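You operate a simulated robot arm through the tools that you are given. There is no shell and no other tool.

The job below is to be done with a simulated robot arm. You get a single attempt, and the scene is never put back.

Task
Run the film carriage down, make it safe, then open the mast door.
Fine: hand mode, right down; safe means red button in and power off.

Only the result counts: the job must be done as asked and must still hold three seconds after the hand-in. Knocking over, shifting, dropping, spilling or breaking anything else fails it.

Robot
A 6-joint arm with a three-finger gripper, fixed in place. Base frame: the origin is at the foot of the arm, x ahead of it, y to its left, z up. Lengths are in mm, angles in rad, forces in N, time in s.
Its first joint turns from -2.897 to 2.897 rad. Payload 4.89 kg.
Tool frame: the origin (TCP) lies between the finger pads and is the grasp point; the fingertips stand 30 mm ahead of it; z points along the fingers, y is the line along which they close. Largest opening 164 mm; the body of the gripper starts 125 mm behind the TCP.
Orientation is that of the tool frame in the base frame, as a unit quaternion [x, y, z, w]. With the fingers straight down and closing along the base's y, the tool's x points along the base's -x, its y along +y and its z along -z.

Tools
- The arm moves only by the tool servo_tool. Its argument "rows" is a list of rows, each an object of numbers (a shift or turn left out is 0, a gripper value left out holds the last): "x", "y", "z": the shift along the tool's x, y, z in units of 20 mm (1.0 is 20 mm); "ax", "ay", "az": the turn, a rotation vector about the tool's x, y, z in units of 5 degrees (1.0 is 5 degrees); "grip": the gripper command, from -1 (fully open) to 1 (shut), values between in proportion. In form: [{"x": .., "y": .., "z": .., "ax": .., "ay": .., "az": .., "grip": ..}, ...]. A call has 1 to 20 rows; each row shifts and turns the commanded pose from where the row before left it, along the tool's axes as they then stand. A call with a number of a shift or a turn outside -1 to 1 is refused whole. Rows are played at 5 a second. More than 50 mm and 0.15 rad between two rows, or a gripper value outside its range, and nothing of the call is played. Where a pose cannot be reached the arm comes as near as it can. A force on the tool above 60 N (or 10 N above the force at the start of the call, whichever is more), or a blocked arm, ends the call early, and 0.2 s more pass. Each finger travels about 108 mm/s and halts on what it meets, pressing with about 24 N; the grip force reading is that of the motor and also rises with nothing between the fingers. The clock runs only during rows and for 0.2 s after the last one: add rows that do not move to give the fingers time. The reply holds the time, the measured pose of the TCP, the force on the tool along the base axes, the opening and the grip force, in the units named above and with some noise, with the torque about the TCP (base axes, N m) and any sound that the robot's microphone picked up.
- Cameras (640 x 400 px; columns grow to the right, rows downward): "scene" is fixed at [218.9, -501.2, 1596.3]; the picture's right is [0.87, -0.49, 0.00], its down [-0.24, -0.43, -0.87] and it looks along [0.43, 0.76, -0.50] (base axes); focal length 346 px, centre (320, 200). "wrist" rides on the gripper at [76, -2, -152] in the tool frame; the picture's right is [0.02, 1.00, 0.00], its down [-0.88, 0.02, -0.47] and it looks along [-0.47, 0.01, 0.88] (tool axes); focal length 247 px, centre (320, 200).
- snapshot(camera): a new picture of that camera. The clock stands still meanwhile.
- slide_trunk(by): slides the trunk up (or, below 0, down) by that many mm; the arm rides with it, the base frame stays. It gives what a move gives, with no picture.
- measure_at(camera, pixels): there is no depth. For up to 12 entries [column, row, z] of the newest picture of that camera ("zoom" is the newest enlarged one), the place [x, y] in the base frame at which the ray of that pixel passes the height z, good to about 2 mm. The clock stands still meanwhile.
- zoom(camera, box): a new picture of the part [left, top, right, bottom] of that camera's present view, enlarged. The clock stands still meanwhile.
- sign_off(): hands the job in; it is judged then, once.

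Unless the task says otherwise, let go and move clear before handing in.

The tools are called after ">>>" as name(argument=value, ...) on one line, values as JSON. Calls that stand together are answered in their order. servo_tool: Moves the arm, as the interface text tells. Its arguments: {"type":"object","properties":{"rows":{"type":"array"}},"required":["rows"]} The other tools are called the same way: slide_trunk (by) slides the trunk up or down; snapshot (camera) takes a picture; measure_at (camera, pixels) gives the place at which the rays of pixels pass given heights; zoom (camera, box) takes an enlarged picture of a part of a camera's view; sign_off () hands the job in.

At the start:

```text
t: 0.0
position: [519.8, 505.1, 1327.9]
tcp_rot: [-0.001, 1.0, 0.0, 0.0]
wrist_force: [-0.4, -0.3, 0.0]
wrist_torque: [-0.01, -0.03, -0.02]
width: 164.0
finger_force: 0.0
trunk travel left (down, up): [-175.0, 215.0]
```

scene: 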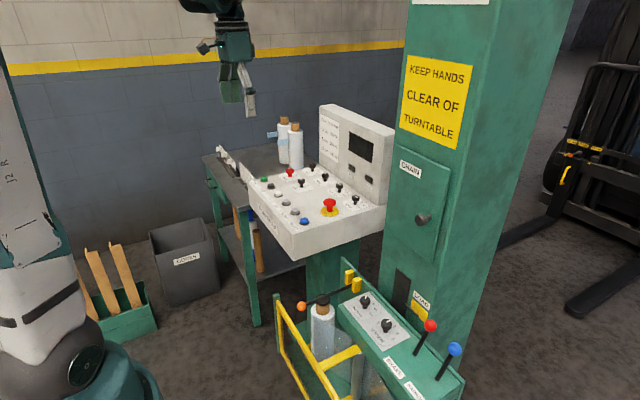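
wrist: 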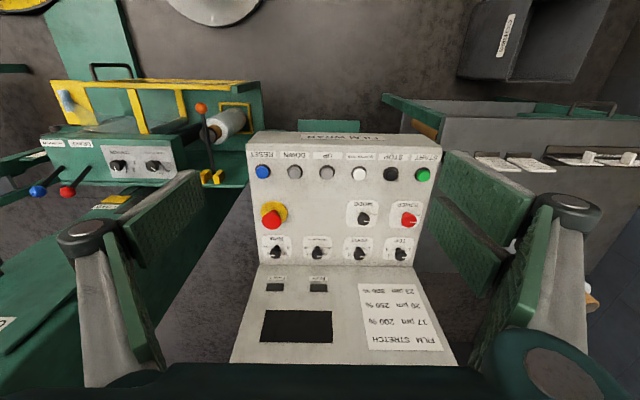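

The pictures show a film-wrap control panel (wrist view around columns 250-440, rows 140-360) with a red mushroom button at about (272,215), a mode selector at (364,218), a power knob at (408,219), and a mast door with a knob in the scene at (422,219). I'll zoom in on the labels before moving anything.

>>> zoom(camera="wrist", box=[235, 130, 455, 268])

>>> zoom(camera="scene", box=[230, 95, 400, 265])

>>> zoom(camera="scene", box=[260, 140, 480, 400])

>>> zoom(camera="wrist", box=[0, 60, 260, 240])

```text
2.90 times, centred on (345, 199) of wrist
```

zoom: 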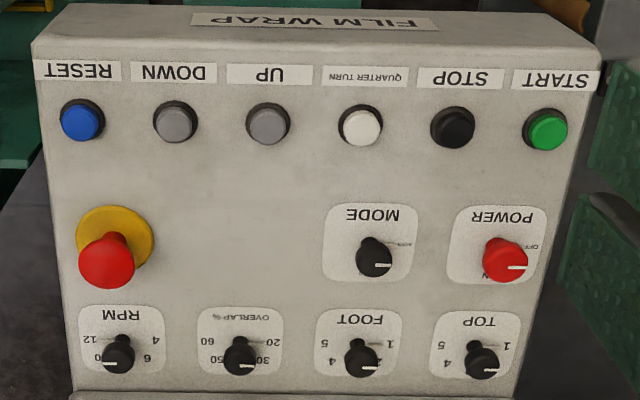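

```text
2.35 times, centred on (315, 180) of scene
```

zoom: 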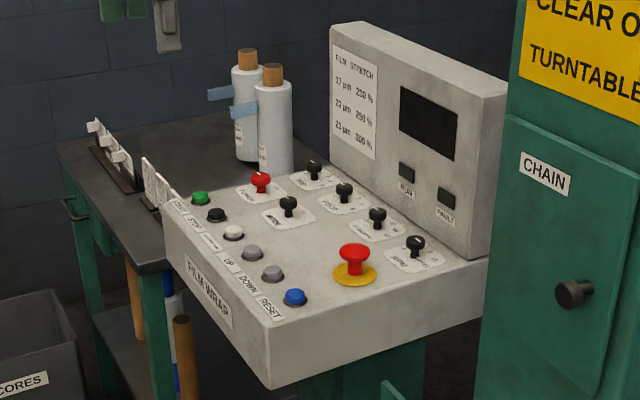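

```text
1.54 times, centred on (370, 270) of scene
```

zoom: 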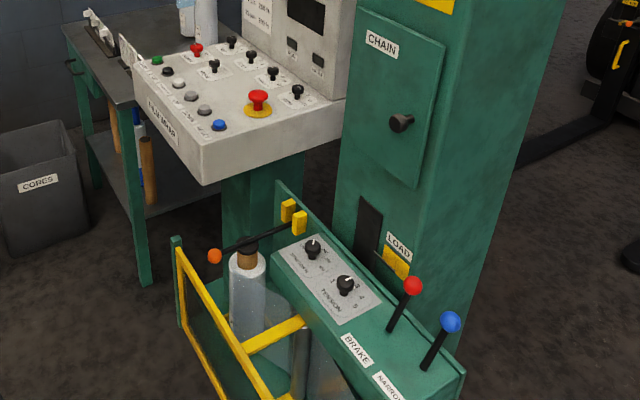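

```text
2.22 times, centred on (130, 150) of wrist
```

zoom: 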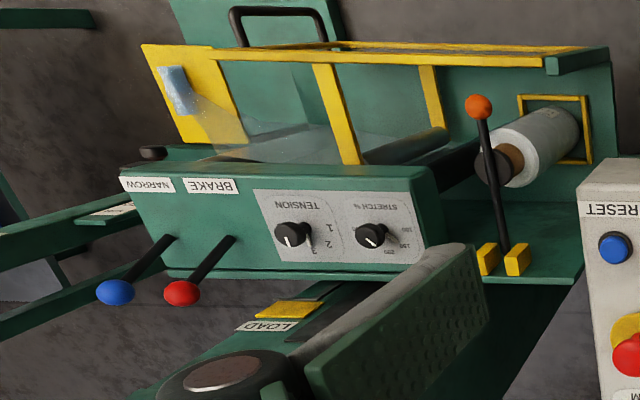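

The panel row reads, from base right to left, RESET, DOWN, UP, QUARTER TURN, STOP, START, with MODE, POWER and the red mushroom behind. I need the exact knob positions and labels, so I'm zooming tighter.

>>> zoom(camera="wrist", box=[340, 195, 430, 235])

>>> zoom(camera="scene", box=[280, 155, 350, 199])

>>> zoom(camera="scene", box=[370, 140, 480, 260])

>>> zoom(camera="scene", box=[270, 260, 480, 400])

```text
7.11 times, centred on (385, 215) of wrist
```

zoom: 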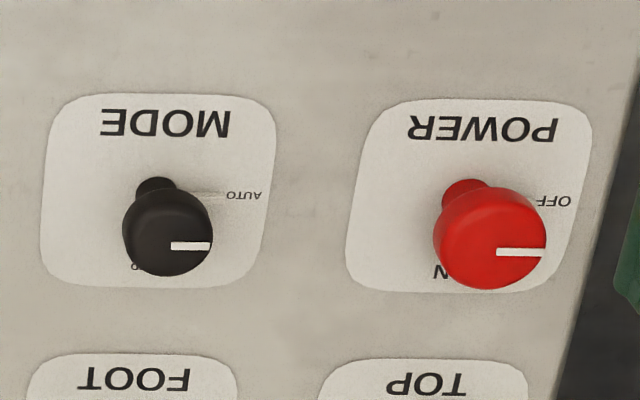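

```text
9.09 times, centred on (315, 177) of scene
```

zoom: 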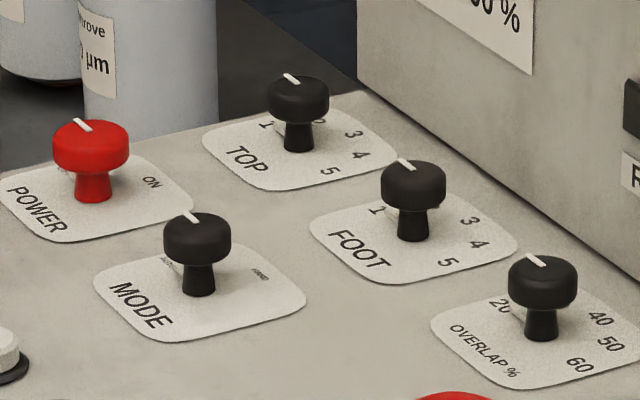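

```text
3.33 times, centred on (425, 200) of scene
```

zoom: 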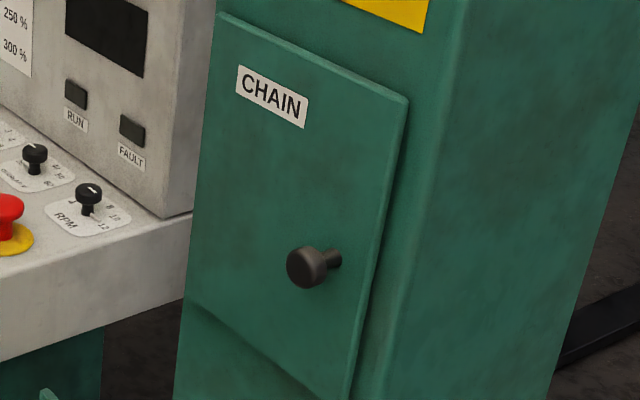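

```text
2.86 times, centred on (375, 330) of scene
```

zoom: 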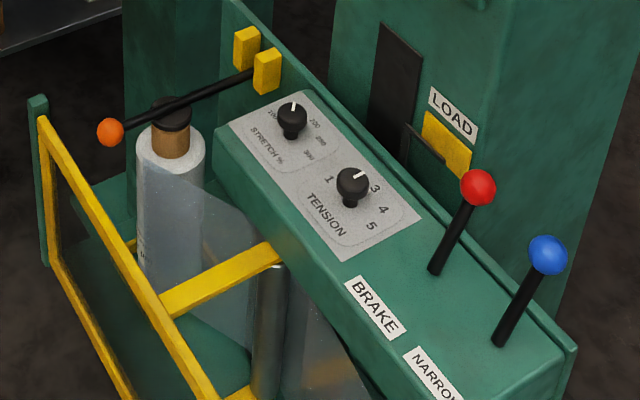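

The pointers of POWER and MODE (wrist zoom (520,252) and (190,245)) both aim toward OFF / AUTO, and the red mushroom's state is unclear. I'll triangulate heights using both cameras and look closer at the button and the rest of the scene.

>>> measure_at(camera="scene", pixels=[[301.7, 179.2, 900], [301.7, 179.2, 1000], [301.7, 179.2, 1100], [329, 204, 900], [329, 204, 1000], [329, 204, 1100], [422, 219, 900], [422, 219, 1000], [422, 219, 1100], [304, 220, 900], [304, 220, 1000], [304, 220, 1100]])

>>> measure_at(camera="wrist", pixels=[[363.5, 226.6, 900], [363.5, 226.6, 1000], [363.5, 226.6, 1100], [271.5, 219, 900], [271.5, 219, 1000], [271.5, 219, 1100], [263, 172, 900], [263, 172, 1000], [263, 172, 1100]])

>>> zoom(camera="wrist", box=[245, 190, 305, 240])

>>> zoom(camera="scene", box=[310, 185, 360, 225])

```text
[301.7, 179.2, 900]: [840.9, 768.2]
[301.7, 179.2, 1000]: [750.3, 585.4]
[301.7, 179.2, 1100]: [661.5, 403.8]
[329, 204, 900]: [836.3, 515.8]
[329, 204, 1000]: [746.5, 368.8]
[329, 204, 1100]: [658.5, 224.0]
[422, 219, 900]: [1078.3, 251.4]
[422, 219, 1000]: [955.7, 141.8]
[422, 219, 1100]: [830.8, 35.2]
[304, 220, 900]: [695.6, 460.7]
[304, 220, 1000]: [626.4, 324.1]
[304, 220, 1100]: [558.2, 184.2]
```

```text
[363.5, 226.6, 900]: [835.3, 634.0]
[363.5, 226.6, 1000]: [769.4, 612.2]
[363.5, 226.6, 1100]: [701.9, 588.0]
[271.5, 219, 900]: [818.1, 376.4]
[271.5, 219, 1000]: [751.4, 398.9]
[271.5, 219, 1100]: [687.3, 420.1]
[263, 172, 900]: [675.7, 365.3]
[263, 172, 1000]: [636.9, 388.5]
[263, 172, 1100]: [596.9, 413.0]
```

```text
8.00 times, centred on (275, 215) of wrist
```

zoom: 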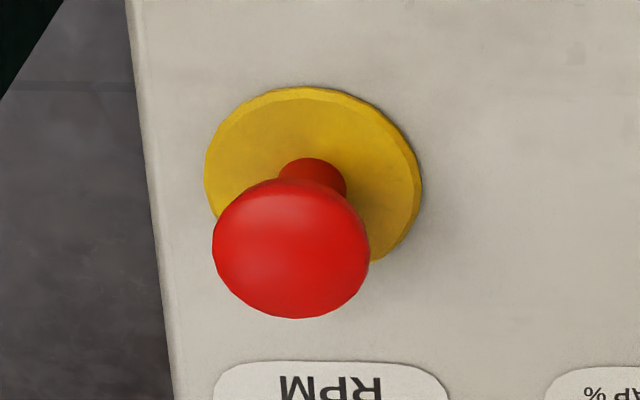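

```text
10.00 times, centred on (335, 205) of scene
```

zoom: 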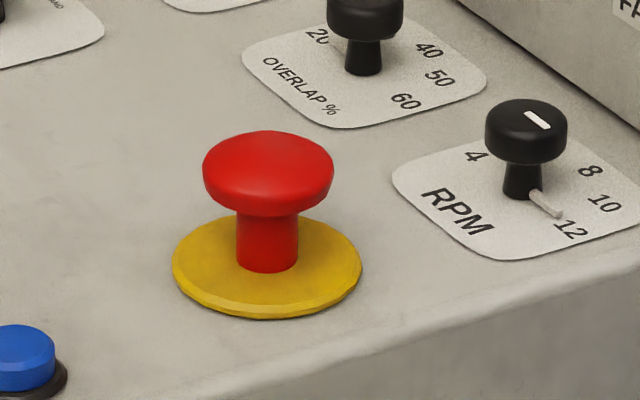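

The mushroom (scene zoom (268,165)) is standing out on its stem, with POWER at OFF and MODE at AUTO. I'll measure matching pixels in both cameras to get 3D positions.

>>> measure_at(camera="scene", pixels=[[301.5, 179.75, 960], [301.5, 179.75, 1000], [301.6, 186.9, 930], [301.6, 186.9, 970], [289.7, 169.5, 960], [289.7, 169.5, 1000], [295.1, 210.2, 940], [295.1, 210.2, 980], [329.7, 211.5, 920], [329.7, 211.5, 960], [329.8, 201.5, 960], [329.8, 201.5, 1000]])

>>> measure_at(camera="wrist", pixels=[[363.6, 219, 960], [363.6, 219, 1000], [362.1, 212.6, 930], [362.1, 212.6, 970], [408.9, 220.2, 960], [408.9, 220.2, 1000], [295.2, 171.5, 940], [295.2, 171.5, 980], [274.1, 211.5, 920], [274.1, 211.5, 960], [271.4, 221, 960], [271.4, 221, 1000]])

>>> zoom(camera="scene", box=[270, 155, 310, 180])

>>> zoom(camera="scene", box=[240, 170, 336, 230])

```text
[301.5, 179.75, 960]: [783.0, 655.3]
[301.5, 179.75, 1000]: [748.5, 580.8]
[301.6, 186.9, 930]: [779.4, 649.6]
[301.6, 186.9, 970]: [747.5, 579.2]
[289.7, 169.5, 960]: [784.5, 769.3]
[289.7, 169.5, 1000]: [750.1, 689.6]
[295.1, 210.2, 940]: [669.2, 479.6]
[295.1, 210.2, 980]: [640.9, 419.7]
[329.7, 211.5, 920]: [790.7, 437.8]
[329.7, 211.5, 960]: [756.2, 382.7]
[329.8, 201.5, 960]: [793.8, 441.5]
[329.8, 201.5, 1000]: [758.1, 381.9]
```

```text
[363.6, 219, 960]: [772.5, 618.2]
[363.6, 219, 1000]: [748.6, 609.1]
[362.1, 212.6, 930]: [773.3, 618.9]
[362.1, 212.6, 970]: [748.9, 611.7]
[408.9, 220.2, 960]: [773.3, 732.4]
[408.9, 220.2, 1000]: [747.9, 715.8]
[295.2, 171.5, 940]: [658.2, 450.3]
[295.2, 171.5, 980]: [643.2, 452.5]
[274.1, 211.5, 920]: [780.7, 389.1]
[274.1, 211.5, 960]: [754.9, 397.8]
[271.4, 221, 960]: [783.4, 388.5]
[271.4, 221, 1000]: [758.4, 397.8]
```

```text
16.00 times, centred on (290, 168) of scene
```

zoom: 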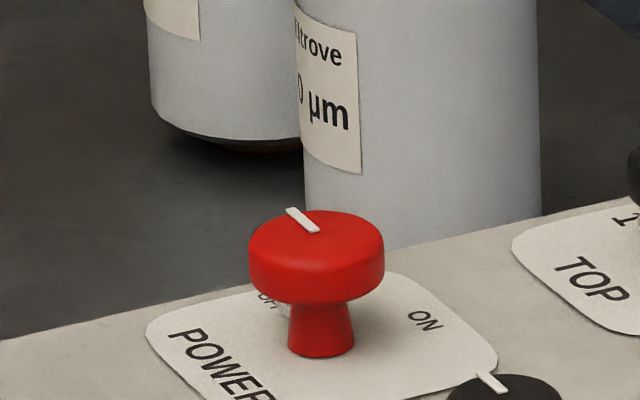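

```text
6.67 times, centred on (288, 200) of scene
```

zoom: 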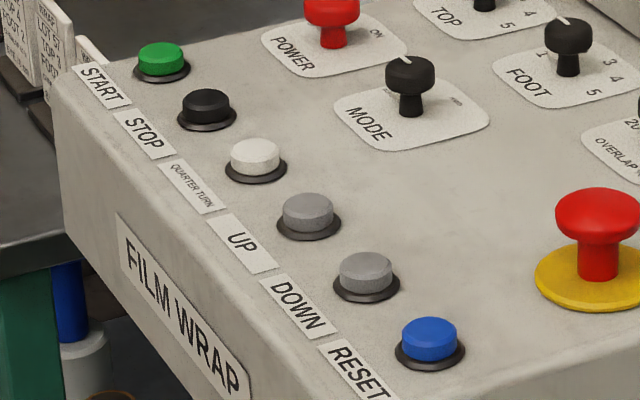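

Both cameras agree that the panel top is roughly level at z≈949. That gives DOWN at about (653,451,959), MODE cap (761,613,983), POWER cap (762,722,983) and mushroom (765,396,991). Next I'm measuring the nearby obstacles: screen housing, film rolls, and mast door with its knob.

>>> measure_at(camera="wrist", pixels=[[258, 265, 948], [418, 265, 948], [232, 362, 1100], [232, 362, 1200], [456, 362, 1100], [456, 362, 1200], [247, 140, 948], [440, 150, 948], [592, 292, 1000], [592, 292, 1100]])

>>> measure_at(camera="scene", pixels=[[386, 205, 948], [320.7, 105.6, 1100], [320.7, 105.6, 1200], [395.2, 135.4, 1100], [395.2, 135.4, 1200], [295, 124, 1000], [295, 124, 1100], [283, 118, 1000], [283, 118, 1100], [297, 170, 850], [297, 170, 900]])

>>> zoom(camera="wrist", box=[480, 100, 640, 320])

>>> zoom(camera="scene", box=[190, 0, 410, 180])

```text
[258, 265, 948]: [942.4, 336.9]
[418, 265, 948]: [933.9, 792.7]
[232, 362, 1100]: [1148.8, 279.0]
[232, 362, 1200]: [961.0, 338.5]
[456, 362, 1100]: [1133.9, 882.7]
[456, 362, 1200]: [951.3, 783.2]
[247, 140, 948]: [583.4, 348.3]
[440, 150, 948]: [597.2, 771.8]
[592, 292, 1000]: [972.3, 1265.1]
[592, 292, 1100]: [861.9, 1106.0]
```

```text
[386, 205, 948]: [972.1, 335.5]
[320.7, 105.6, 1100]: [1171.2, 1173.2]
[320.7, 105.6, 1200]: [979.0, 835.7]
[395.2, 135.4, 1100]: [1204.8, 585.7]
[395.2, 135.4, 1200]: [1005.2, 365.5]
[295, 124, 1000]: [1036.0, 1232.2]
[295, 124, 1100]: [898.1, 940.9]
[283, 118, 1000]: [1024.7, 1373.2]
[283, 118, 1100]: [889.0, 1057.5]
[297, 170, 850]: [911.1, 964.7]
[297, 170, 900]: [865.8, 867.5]
```

```text
1.82 times, centred on (560, 210) of wrist
```

zoom: 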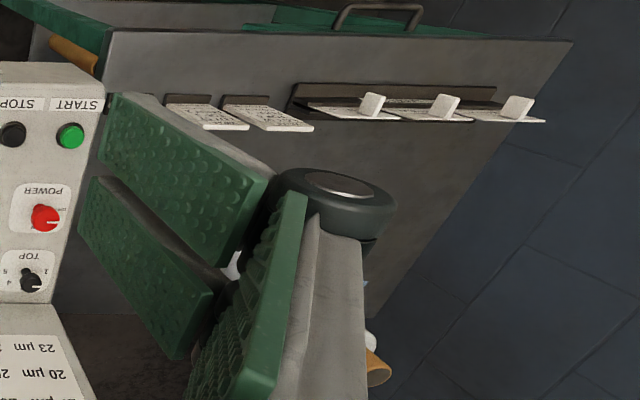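

```text
2.22 times, centred on (300, 90) of scene
```

zoom: 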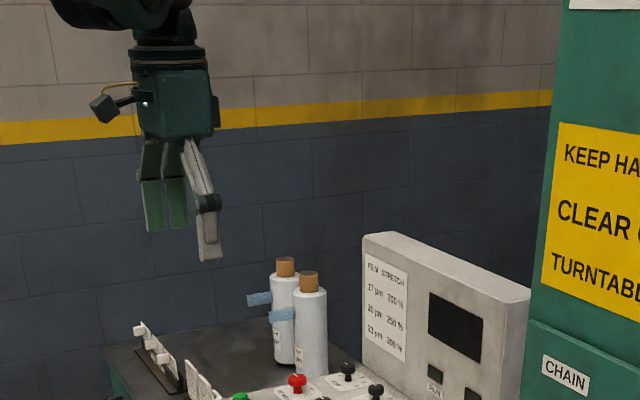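

The housing face stands at x≈940 (y 337–793) and the rolls sit beyond y≈900, so both are clear of the POWER knob at (762,722). POWER is about 1050 mm from the base axis, so I'll narrow the fingers and move over it at z≈1150 to check reach.

>>> servo_tool(rows=[{"x": -0.93, "y": 0.83, "z": 0.7, "grip": 0.2}, {"x": -0.93, "y": 0.83, "z": 0.7}, {"x": -0.93, "y": 0.83, "z": 0.7}, {"x": -0.93, "y": 0.83, "z": 0.7}, {"x": -0.93, "y": 0.83, "z": 0.7}, {"x": -0.93, "y": 0.83, "z": 0.7}, {"x": -0.93, "y": 0.83, "z": 0.7}, {"x": -0.93, "y": 0.83, "z": 0.7}, {"x": -0.93, "y": 0.83, "z": 0.7}, {"x": -0.93, "y": 0.83, "z": 0.7}, {"x": -0.93, "y": 0.83, "z": 0.7}, {"x": -0.93, "y": 0.83, "z": 0.7}, {"x": -0.93, "y": 0.83, "z": 0.7}, {}])

>>> snapshot(camera="scene")

>>> snapshot(camera="wrist")

```text
t: 3.0
position: [760.2, 721.1, 1147.0]
tcp_rot: [0.0, 1.0, 0.001, 0.0]
wrist_force: [0.5, -0.7, -0.8]
wrist_torque: [-0.08, 0.07, 0.02]
width: 65.5
finger_force: 0.1
trunk travel left (down, up): [-175.0, 215.0]
```

```text
taken
```

scene: 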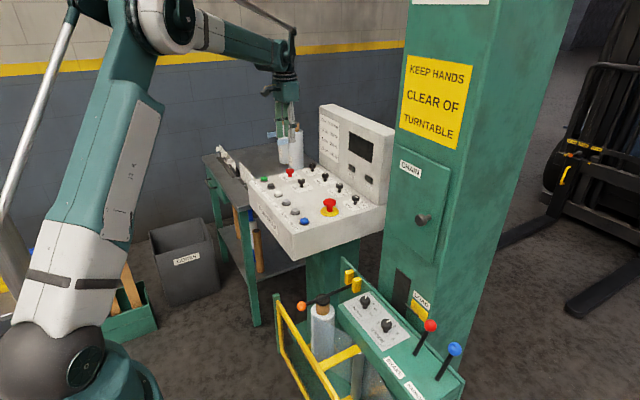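

```text
taken
```

wrist: 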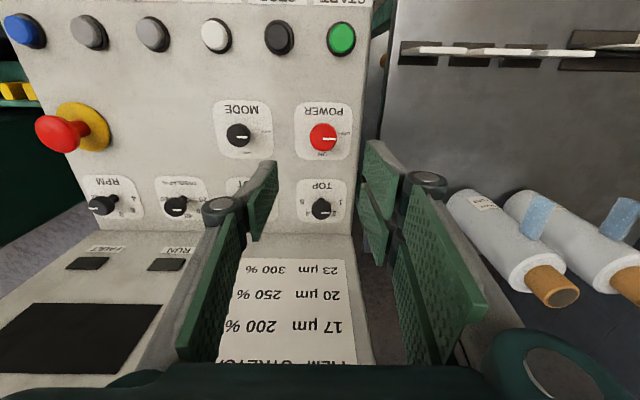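

The arm reaches (760,721,1147) with no trouble, and the POWER cap shows at wrist (323,138), nearly straight below the TCP. I'll zoom in to refine its exact centre.

>>> zoom(camera="wrist", box=[283, 95, 363, 145])

>>> zoom(camera="wrist", box=[200, 95, 280, 165])

>>> measure_at(camera="wrist", pixels=[[323, 138, 983], [238, 135, 983], [57, 133, 990], [152, 33, 959], [92, 33, 959], [28, 30, 959], [341, 37, 959], [320, 209, 983]])

```text
8.00 times, centred on (323, 120) of wrist
```

zoom: 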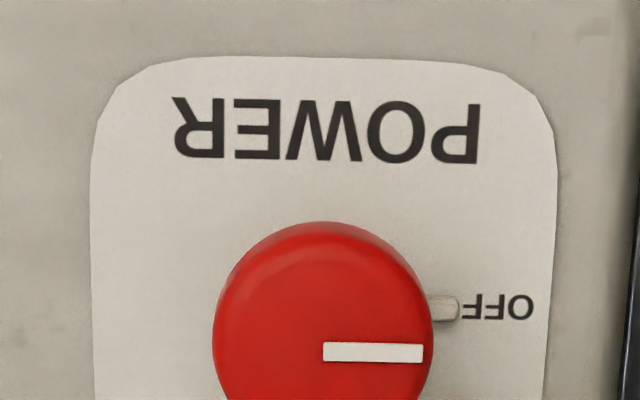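

```text
5.71 times, centred on (240, 130) of wrist
```

zoom: 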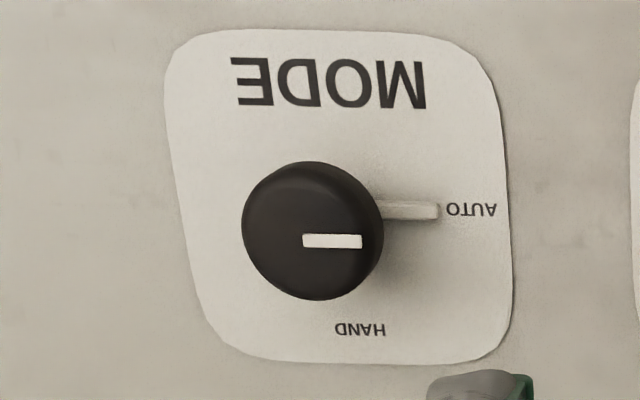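

```text
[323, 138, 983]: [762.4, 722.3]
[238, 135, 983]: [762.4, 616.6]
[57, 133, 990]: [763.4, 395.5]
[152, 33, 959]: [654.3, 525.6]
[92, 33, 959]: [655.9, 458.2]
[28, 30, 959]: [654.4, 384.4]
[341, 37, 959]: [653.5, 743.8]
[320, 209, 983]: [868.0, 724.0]
```

POWER's pointer stub sits at OFF (zoom (445,308)), and its cap centre is at about (761,722). I'll pre-turn the tool −90° in the air so that the later quarter turn brings the wrist back to neutral.

>>> servo_tool(rows=[{"az": -1}, {"az": -1}, {"az": -1}, {"az": -1}, {"az": -1}, {"az": -1}, {"az": -1}, {"az": -1}, {"az": -1}, {"az": -1}, {"az": -1}, {"az": -1}, {"az": -1}, {"az": -1}, {"az": -1}, {"az": -1}, {"az": -1}, {"az": -1}, {}])

>>> snapshot(camera="wrist")

```text
t: 7.0
position: [760.5, 720.2, 1147.0]
tcp_rot: [-0.707, 0.707, 0.001, 0.0]
wrist_force: [1.3, 0.8, -0.2]
wrist_torque: [-0.01, -0.02, 0.02]
width: 65.5
finger_force: 0.1
trunk travel left (down, up): [-175.0, 215.0]
```

```text
taken
```

wrist: 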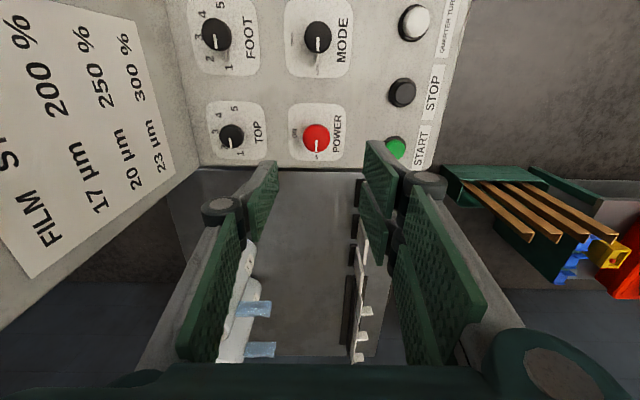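

The tool is now turned, with the POWER cap at wrist (316,137). I'll re-measure the cap centre from this new view to cross-check.

>>> zoom(camera="wrist", box=[284, 112, 348, 152])

>>> measure_at(camera="wrist", pixels=[[316, 137, 983], [316, 135, 983], [318, 37, 983], [316, 137, 975]])

```text
10.00 times, centred on (316, 132) of wrist
```

zoom: 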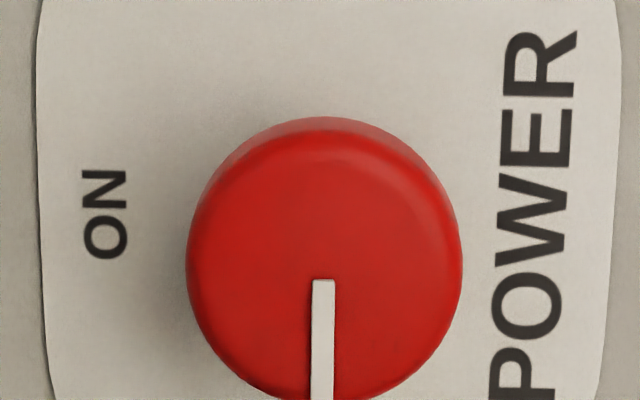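

```text
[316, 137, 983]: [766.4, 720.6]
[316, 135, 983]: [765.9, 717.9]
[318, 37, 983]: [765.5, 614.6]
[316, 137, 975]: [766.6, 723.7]
```

From this view the cap centre reads about (766,721), so I'll take (764,721). I'm descending over it to TCP z≈988, which leaves the fingertips about 9 mm above the plate, with the fingers straddling the cap.

>>> servo_tool(rows=[{"x": -0.05, "y": -0.17, "z": 1.0}, {"z": 1.0}, {"z": 1.0}, {"z": 1.0}, {"z": 1.0}, {"z": 1.0}, {"z": 1.0}, {"z": 0.5}, {"z": 0.45}, {}])

>>> snapshot(camera="wrist")

>>> zoom(camera="scene", box=[240, 100, 352, 200])

```text
t: 9.2
position: [763.7, 720.1, 987.5]
tcp_rot: [0.707, -0.707, 0.0, 0.001]
wrist_force: [0.0, 0.0, -0.2]
wrist_torque: [-0.05, 0.0, -0.01]
width: 65.4
finger_force: 0.1
trunk travel left (down, up): [-175.0, 215.0]
```

```text
taken
```

wrist: 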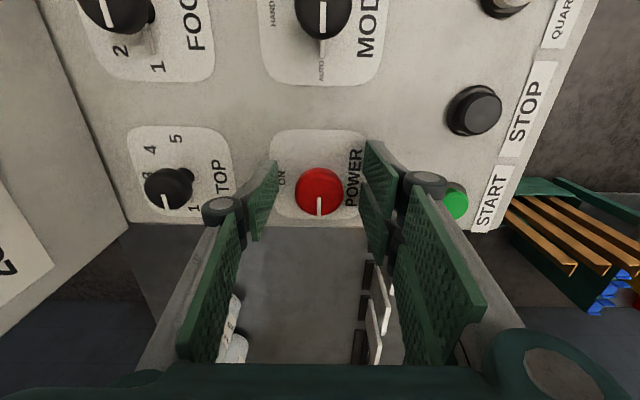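

```text
4.00 times, centred on (296, 150) of scene
```

zoom: 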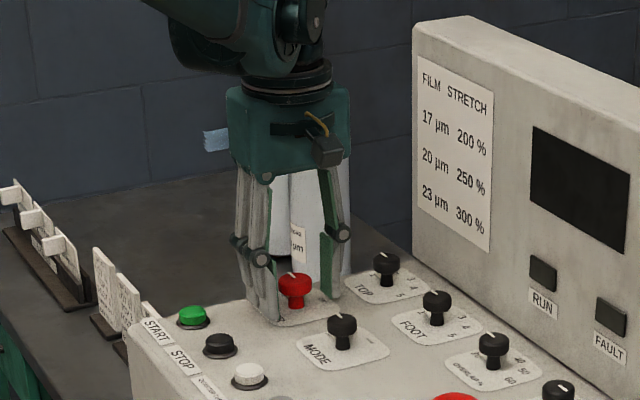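

The cap is centred between the fingers (wrist (319,190)). I'll close gently onto it and hold.

>>> servo_tool(rows=[{"grip": 0.6}, {"grip": 0.8}, {"grip": 0.8}, {}])

>>> zoom(camera="scene", box=[240, 100, 352, 200])

```text
t: 10.2
position: [764.6, 720.1, 987.3]
tcp_rot: [0.707, -0.707, 0.0, 0.0]
wrist_force: [9.7, 2.4, 1.2]
wrist_torque: [0.11, -0.18, -0.05]
width: 34.6
finger_force: 44.7
trunk travel left (down, up): [-175.0, 215.0]
```

```text
4.00 times, centred on (296, 150) of scene
```

zoom: 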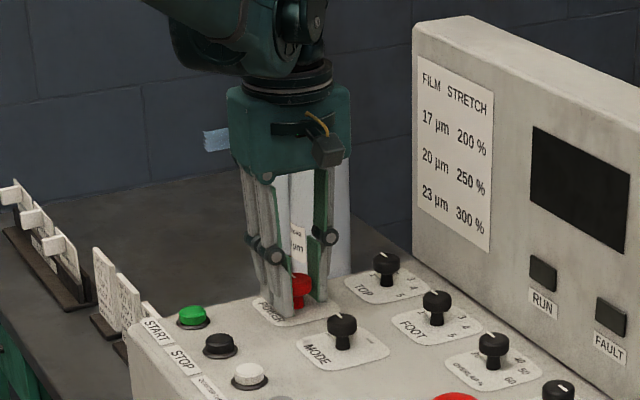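

The fingers hold the cap (width 34.6, +9.7 N in x, so the knob is a touch further out). I'll ease 1.5 mm in +x and turn clockwise 90° toward ON.

>>> servo_tool(rows=[{"y": -0.08}, {"az": 1}, {"az": 1}, {"az": 1}, {"az": 1}, {"az": 1}, {"az": 1}, {"az": 1}, {"az": 1}, {"az": 1}, {"az": 1}, {"az": 1}, {"az": 1}, {"az": 1}, {"az": 1}, {"az": 1}, {"az": 1}, {"az": 1}, {"az": 1}])

>>> zoom(camera="scene", box=[240, 100, 400, 225])

>>> snapshot(camera="wrist")

```text
t: 13.2
position: [764.8, 723.3, 988.0]
tcp_rot: [-0.225, 0.974, 0.001, 0.001]
wrist_force: [-7.3, 14.7, -1.1]
wrist_torque: [-0.06, -0.15, 0.0]
width: 34.2
finger_force: 45.4
trunk travel left (down, up): [-175.0, 215.0]
stopped in row 15: the force on the tool passed its limit at 61 N (the readings are from after the stop); the commanded pose is now the measured one
```

```text
3.20 times, centred on (320, 162) of scene
```

zoom: 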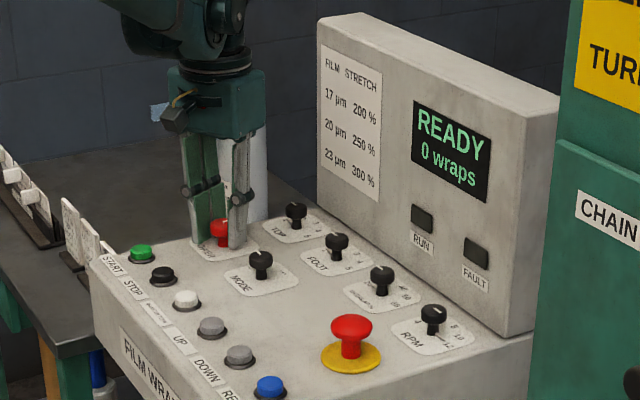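

```text
taken
```

wrist: 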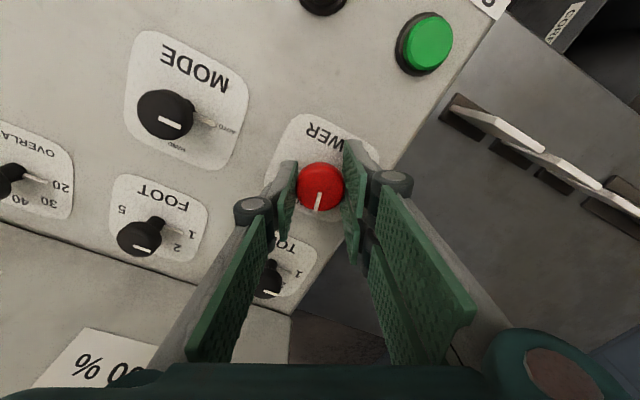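

The display (scene zoom (448,150)) now reads READY, so power is live. The turn stopped about 64° in on a side load, so I'll ease 2 mm toward +y and finish the remaining ~26°.

>>> servo_tool(rows=[{"x": -0.04, "y": 0.09}, {"az": 0.7}, {"az": 0.7}, {"az": 0.7}, {"az": 0.7}, {"az": 0.7}, {"az": 0.7}, {"az": 0.7}, {"az": 0.5}])

>>> snapshot(camera="wrist")

```text
t: 15.2
position: [765.6, 723.7, 987.5]
tcp_rot: [0.01, 1.0, 0.002, -0.001]
wrist_force: [-4.0, 12.2, 0.5]
wrist_torque: [0.19, -0.18, 0.56]
width: 33.9
finger_force: 44.6
trunk travel left (down, up): [-175.0, 215.0]
```

```text
taken
```

wrist: 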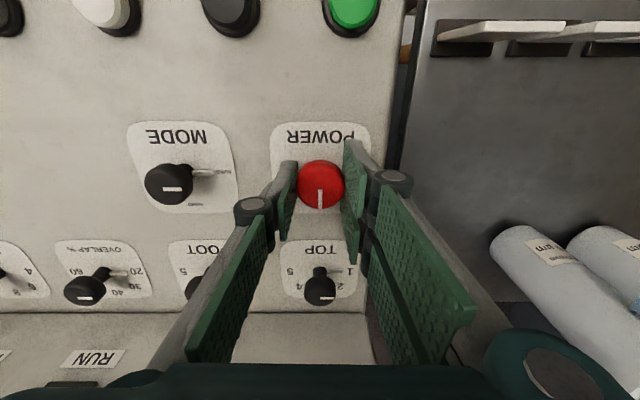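

The POWER pointer now points straight to ON (wrist (320,200)). I'll release, lift 70 mm, turn the tool back −90° and shift over toward MODE.

>>> servo_tool(rows=[{"grip": 0.2}, {"grip": 0.2}, {"grip": 0.2}, {"z": -1}, {"z": -1}, {"z": -1}, {"z": -1}, {"z": -1}, {"y": -0.9}, {"y": -0.9}, {"y": -0.9}, {"y": -0.9}, {"y": -0.9}, {"y": -0.8}, {}])

>>> servo_tool(rows=[{"az": -1}, {"az": -1}, {"az": -1}, {"az": -1}, {"az": -1}, {"az": -1}, {"az": -1}, {"az": -1}, {"az": -1}, {"az": -1}, {"az": -1}, {"az": -1}, {"az": -1}, {"az": -1}, {"az": -1}, {"az": -1}, {"az": -1}, {"az": -1}, {}])

>>> snapshot(camera="wrist")

>>> zoom(camera="scene", box=[240, 100, 400, 225])

```text
t: 18.4
position: [763.5, 617.1, 1088.4]
tcp_rot: [0.009, 1.0, 0.002, 0.0]
wrist_force: [0.0, 0.2, -0.5]
wrist_torque: [0.04, -0.03, 0.02]
width: 65.6
finger_force: 0.1
trunk travel left (down, up): [-175.0, 215.0]
```

```text
t: 22.4
position: [763.3, 618.0, 1087.4]
tcp_rot: [-0.701, 0.713, 0.001, 0.0]
wrist_force: [-0.3, -0.2, -0.6]
wrist_torque: [0.02, 0.04, 0.02]
width: 65.7
finger_force: 0.0
trunk travel left (down, up): [-175.0, 215.0]
```

```text
taken
```

wrist: 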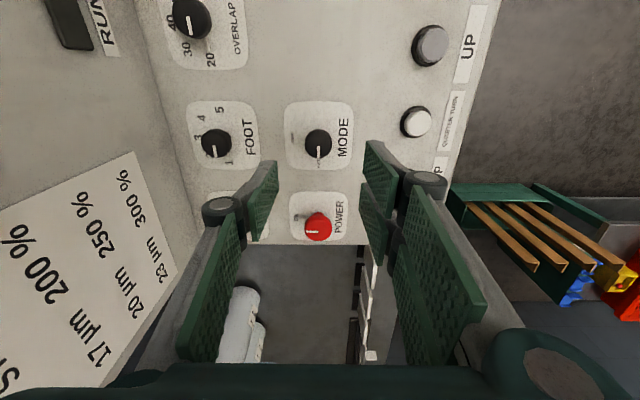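

```text
3.20 times, centred on (320, 162) of scene
```

zoom: 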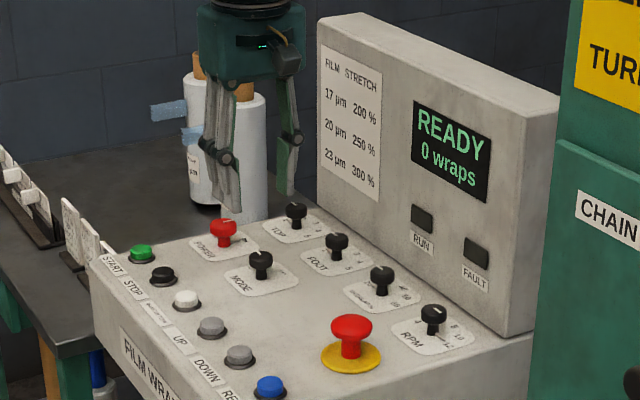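

POWER stays ON (wrist (312,232), display READY). MODE's cap sits at wrist (318,143), and I'll measure it before descending.

>>> zoom(camera="wrist", box=[286, 123, 350, 163])

>>> measure_at(camera="wrist", pixels=[[318, 142, 983], [318, 144, 983], [318, 226, 983]])

```text
10.00 times, centred on (318, 143) of wrist
```

zoom: 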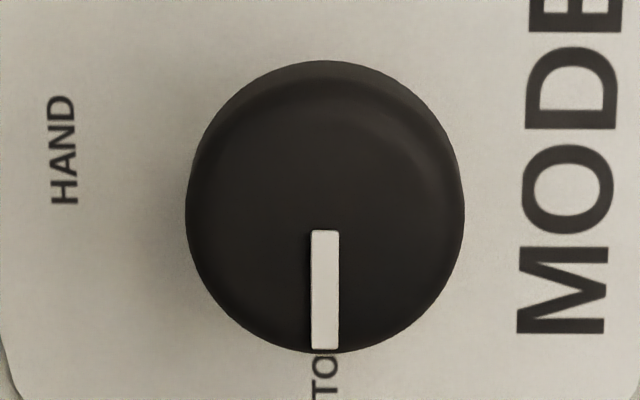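

```text
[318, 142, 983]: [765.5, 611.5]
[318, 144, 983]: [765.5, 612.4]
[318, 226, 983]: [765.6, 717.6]
```

MODE's pointer is at AUTO with HAND to its far side (+x). Scaling from where POWER actually sat, MODE's axis should be near (765.5,618.5), so I'll descend there and grip.

>>> servo_tool(rows=[{"x": -0.03, "y": -0.11, "z": 1.0}, {"z": 1.0}, {"z": 1.0}, {"z": 1.0}, {"z": 0.95}, {}, {"grip": 0.6}, {"grip": 0.8}, {"grip": 0.8}, {}])

>>> snapshot(camera="wrist")

```text
t: 24.6
position: [765.9, 619.6, 989.5]
tcp_rot: [-0.701, 0.713, 0.001, 0.001]
wrist_force: [-20.9, -7.5, -14.1]
wrist_torque: [-0.03, 0.36, -0.11]
width: 28.8
finger_force: 44.7
trunk travel left (down, up): [-175.0, 215.0]
```

```text
taken
```

wrist: 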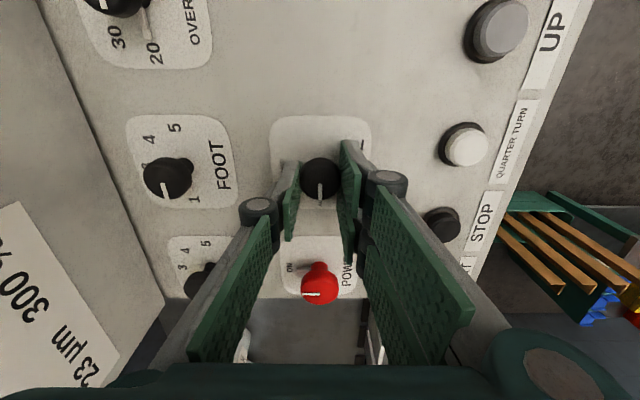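

MODE's cap is held (28.8 mm) with a −21 N side load in x, so the knob sits slightly nearer. I'll ease −2 mm in x and turn the first 45°.

>>> servo_tool(rows=[{"x": 0.03, "y": 0.1}, {}, {"az": 1}, {"az": 1}, {"az": 1}, {"az": 1}, {"az": 1}, {"az": 1}, {"az": 1}, {"az": 1}, {"az": 1}])

>>> snapshot(camera="wrist")

```text
t: 27.0
position: [763.3, 614.3, 988.8]
tcp_rot: [-0.373, 0.928, 0.0, -0.001]
wrist_force: [45.6, -30.5, 5.5]
wrist_torque: [-0.39, -0.89, 0.02]
width: 28.2
finger_force: 45.3
trunk travel left (down, up): [-175.0, 215.0]
```

```text
taken
```

wrist: 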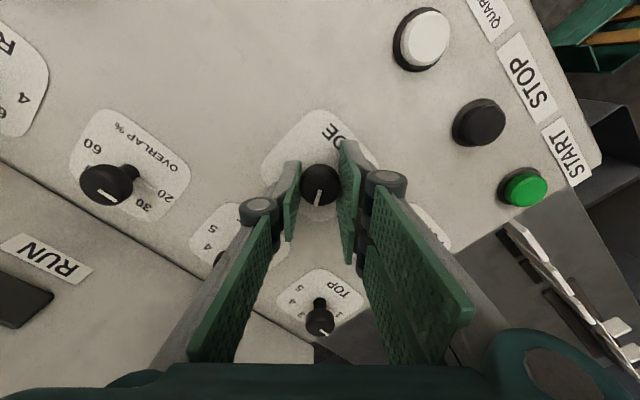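

Half the turn is done, but the side load grew (46,−31 N), so the knob's axis is nearer y≈614. I'll open, re-centre and regrip for the second half.

>>> servo_tool(rows=[{"grip": 0.3}, {"grip": 0.3}, {}])

>>> snapshot(camera="wrist")

>>> zoom(camera="wrist", box=[272, 165, 368, 225])

```text
t: 27.8
position: [763.0, 619.7, 988.5]
tcp_rot: [-0.375, 0.927, 0.002, 0.001]
wrist_force: [0.0, -0.7, 0.1]
wrist_torque: [0.06, 0.0, -0.01]
width: 57.4
finger_force: 0.0
trunk travel left (down, up): [-175.0, 215.0]
```

```text
taken
```

wrist: 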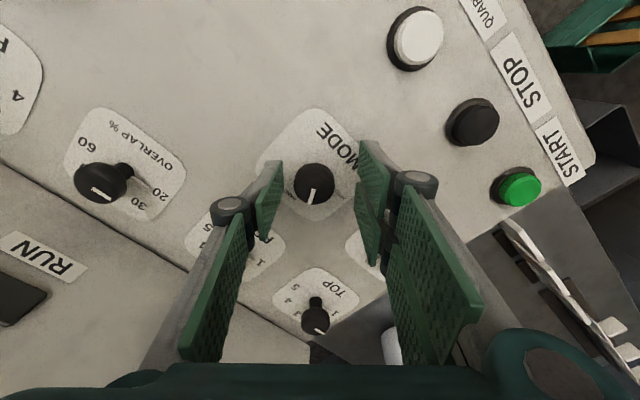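

```text
6.67 times, centred on (320, 195) of wrist
```

zoom: 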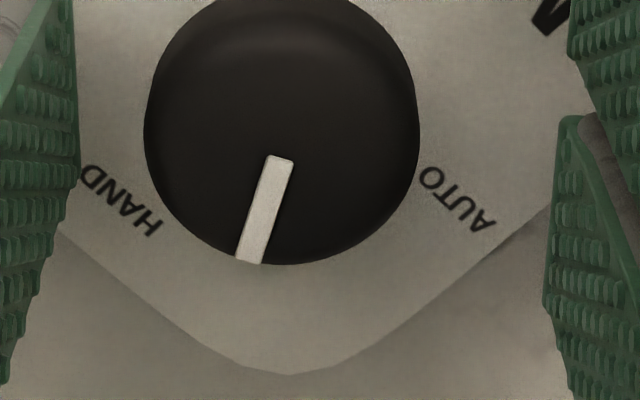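

The pointer is a bit past halfway toward HAND (zoom (265,210)), and the cap is off-centre at wrist (314.5,184). I'll measure its centre from this close view.

>>> measure_at(camera="wrist", pixels=[[314.5, 184, 983], [314.5, 184, 978], [313.5, 183, 983]])

```text
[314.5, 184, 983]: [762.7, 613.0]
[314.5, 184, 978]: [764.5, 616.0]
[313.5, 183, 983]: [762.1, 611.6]
```

The cap's centre reads (763,613.5). I'll shift there, regrip and turn on toward HAND.

>>> servo_tool(rows=[{"x": 0.18, "y": -0.22}, {}, {"grip": 0.6}, {"grip": 0.8}, {"grip": 0.8}, {}])

```text
t: 29.2
position: [762.5, 612.0, 989.4]
tcp_rot: [-0.375, 0.927, 0.002, 0.0]
wrist_force: [-10.2, 7.3, -5.1]
wrist_torque: [0.15, 0.11, 0.03]
width: 28.4
finger_force: 45.0
trunk travel left (down, up): [-175.0, 215.0]
```

Well centred now, with only about 12 N along the closing axis. I'll ease 1 mm and turn a further 35°.

>>> servo_tool(rows=[{"y": 0.05}, {"az": 1}, {"az": 1}, {"az": 1}, {"az": 1}, {"az": 1}, {"az": 1}, {"az": 1}, {}])

>>> snapshot(camera="wrist")

>>> zoom(camera="scene", box=[240, 100, 400, 225])

```text
t: 31.2
position: [764.3, 613.6, 989.2]
tcp_rot: [-0.077, 0.997, 0.003, 0.001]
wrist_force: [3.2, 19.9, 0.4]
wrist_torque: [0.4, -0.23, 0.21]
width: 27.9
finger_force: 44.7
trunk travel left (down, up): [-175.0, 215.0]
```

```text
taken
```

wrist: 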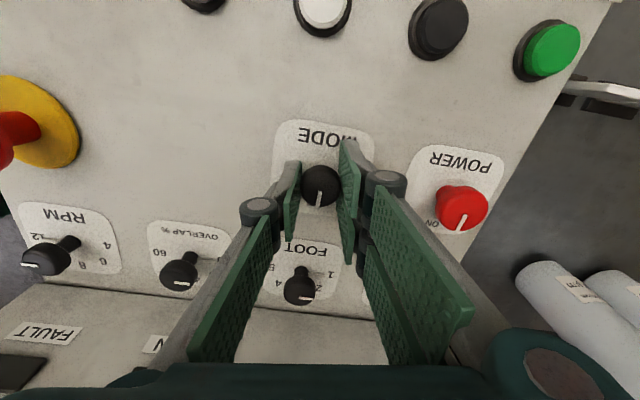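

```text
3.20 times, centred on (320, 162) of scene
```

zoom: 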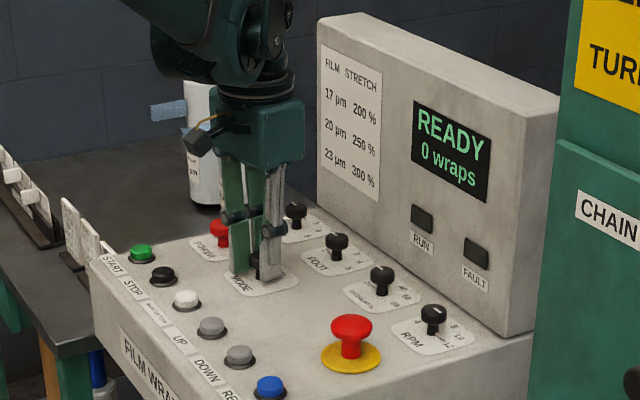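

MODE's pointer is about 9° short of the tool's neutral direction. I'll finish the last bit, release and lift to check.

>>> servo_tool(rows=[{"az": 0.9}, {"az": 0.9}, {}, {"grip": 0.3}, {"grip": 0.3}, {"grip": 0.3}, {"z": -1}, {"z": -1}, {"z": -1}, {"z": -1}, {"z": -1}, {}])

>>> snapshot(camera="wrist")

>>> zoom(camera="scene", box=[240, 100, 400, 225])

```text
t: 33.8
position: [762.1, 614.8, 1088.5]
tcp_rot: [0.001, 1.0, 0.001, -0.001]
wrist_force: [-0.6, 0.4, -0.6]
wrist_torque: [0.02, -0.01, -0.03]
width: 57.3
finger_force: 0.1
trunk travel left (down, up): [-175.0, 215.0]
```

```text
taken
```

wrist: 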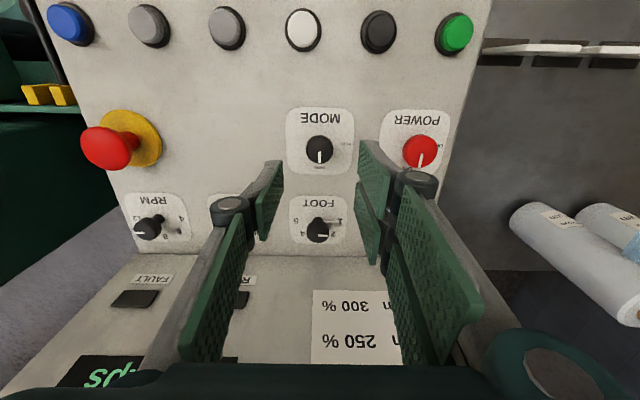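

```text
3.20 times, centred on (320, 162) of scene
```

zoom: 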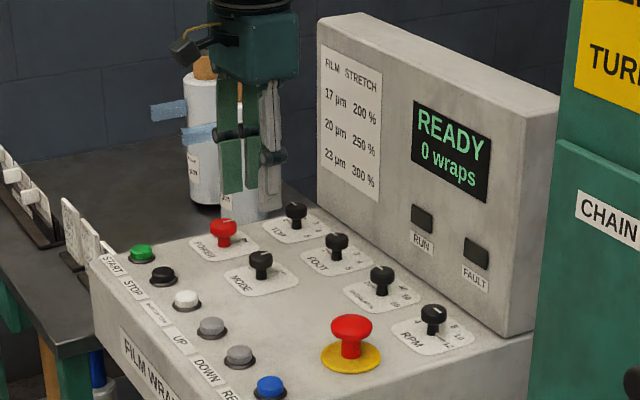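

Both pointers now look toward the far side (wrist (319,155) and (421,160)). I'll zoom in to confirm HAND and ON, and look at the carriage before driving it.

>>> zoom(camera="wrist", box=[280, 95, 460, 207])

>>> zoom(camera="scene", box=[256, 250, 496, 400])

>>> measure_at(camera="wrist", pixels=[[150, 25, 959], [71, 23, 959], [106, 150, 991], [112, 149, 991]])

```text
3.56 times, centred on (370, 151) of wrist
```

zoom: 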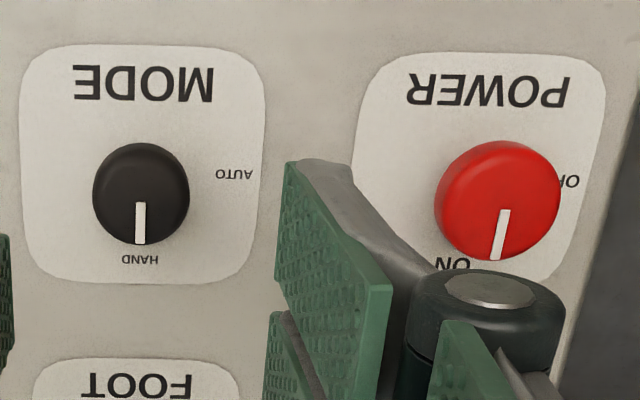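

```text
2.67 times, centred on (376, 325) of scene
```

zoom: 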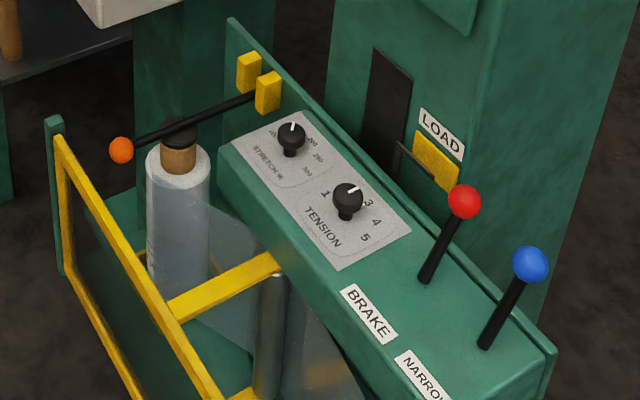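

```text
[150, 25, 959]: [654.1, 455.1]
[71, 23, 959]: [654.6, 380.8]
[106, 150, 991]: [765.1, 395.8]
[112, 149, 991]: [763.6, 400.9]
```

MODE is on HAND and POWER is on ON. Next I'll close the fingers and move over the DOWN button at about (654,454), staying above everything.

>>> servo_tool(rows=[{"x": 0.6, "y": -0.9, "z": 0.2, "grip": 1}, {"x": 0.6, "y": -0.9, "z": 0.2}, {"x": 0.6, "y": -0.9, "z": 0.2}, {"x": 0.6, "y": -0.9, "z": 0.2}, {"x": 0.6, "y": -0.9, "z": 0.2}, {"x": 0.6, "y": -0.9, "z": 0.2}, {"x": 0.6, "y": -0.9, "z": 0.2}, {"x": 0.6, "y": -0.9, "z": 0.2}, {"x": 0.6, "y": -0.85, "z": 0.2}, {}])

>>> snapshot(camera="wrist")

>>> snapshot(camera="scene")

```text
t: 36.0
position: [655.3, 453.2, 1051.8]
tcp_rot: [-0.001, 1.0, 0.002, 0.0]
wrist_force: [-0.2, -0.2, 0.1]
wrist_torque: [0.01, 0.0, -0.01]
width: 0.1
finger_force: 23.6
trunk travel left (down, up): [-175.0, 215.0]
```

```text
taken
```

wrist: 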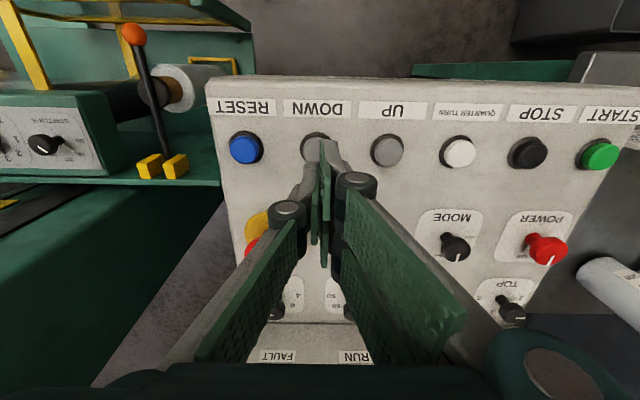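

```text
taken
```

scene: 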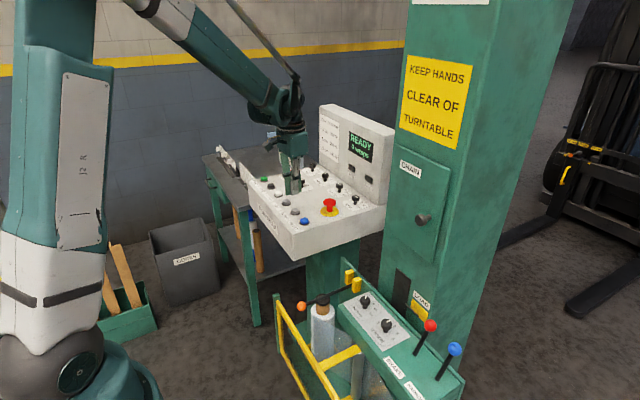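

The closed fingertips hover at DOWN (wrist (316,148)), with the neighbours RESET at (244,150) and UP at (387,150). I'll measure DOWN's centre from these neighbours before pressing.

>>> measure_at(camera="wrist", pixels=[[244, 149, 959], [387, 149, 959], [315.5, 149, 959], [458, 152, 959]])

>>> zoom(camera="wrist", box=[220, 95, 420, 220])

>>> zoom(camera="wrist", box=[0, 0, 260, 240])

```text
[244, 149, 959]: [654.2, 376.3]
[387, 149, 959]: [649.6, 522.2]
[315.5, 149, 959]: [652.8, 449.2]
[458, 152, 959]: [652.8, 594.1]
```

```text
3.20 times, centred on (320, 158) of wrist
```

zoom: 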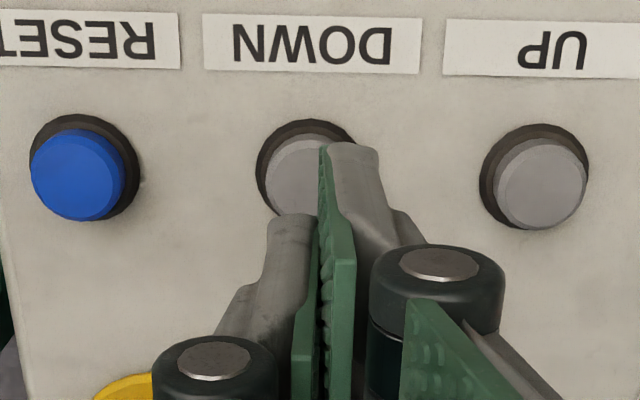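

```text
1.67 times, centred on (130, 120) of wrist
```

zoom: 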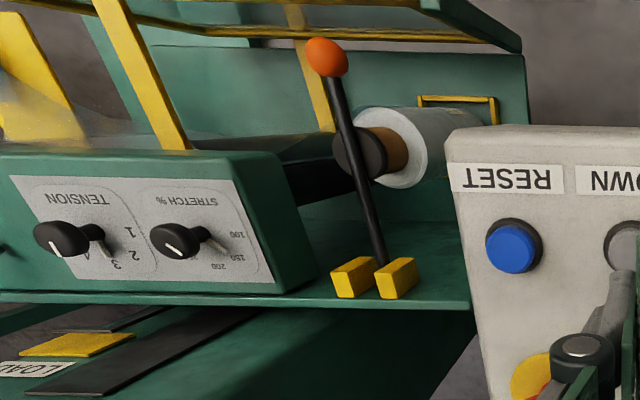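

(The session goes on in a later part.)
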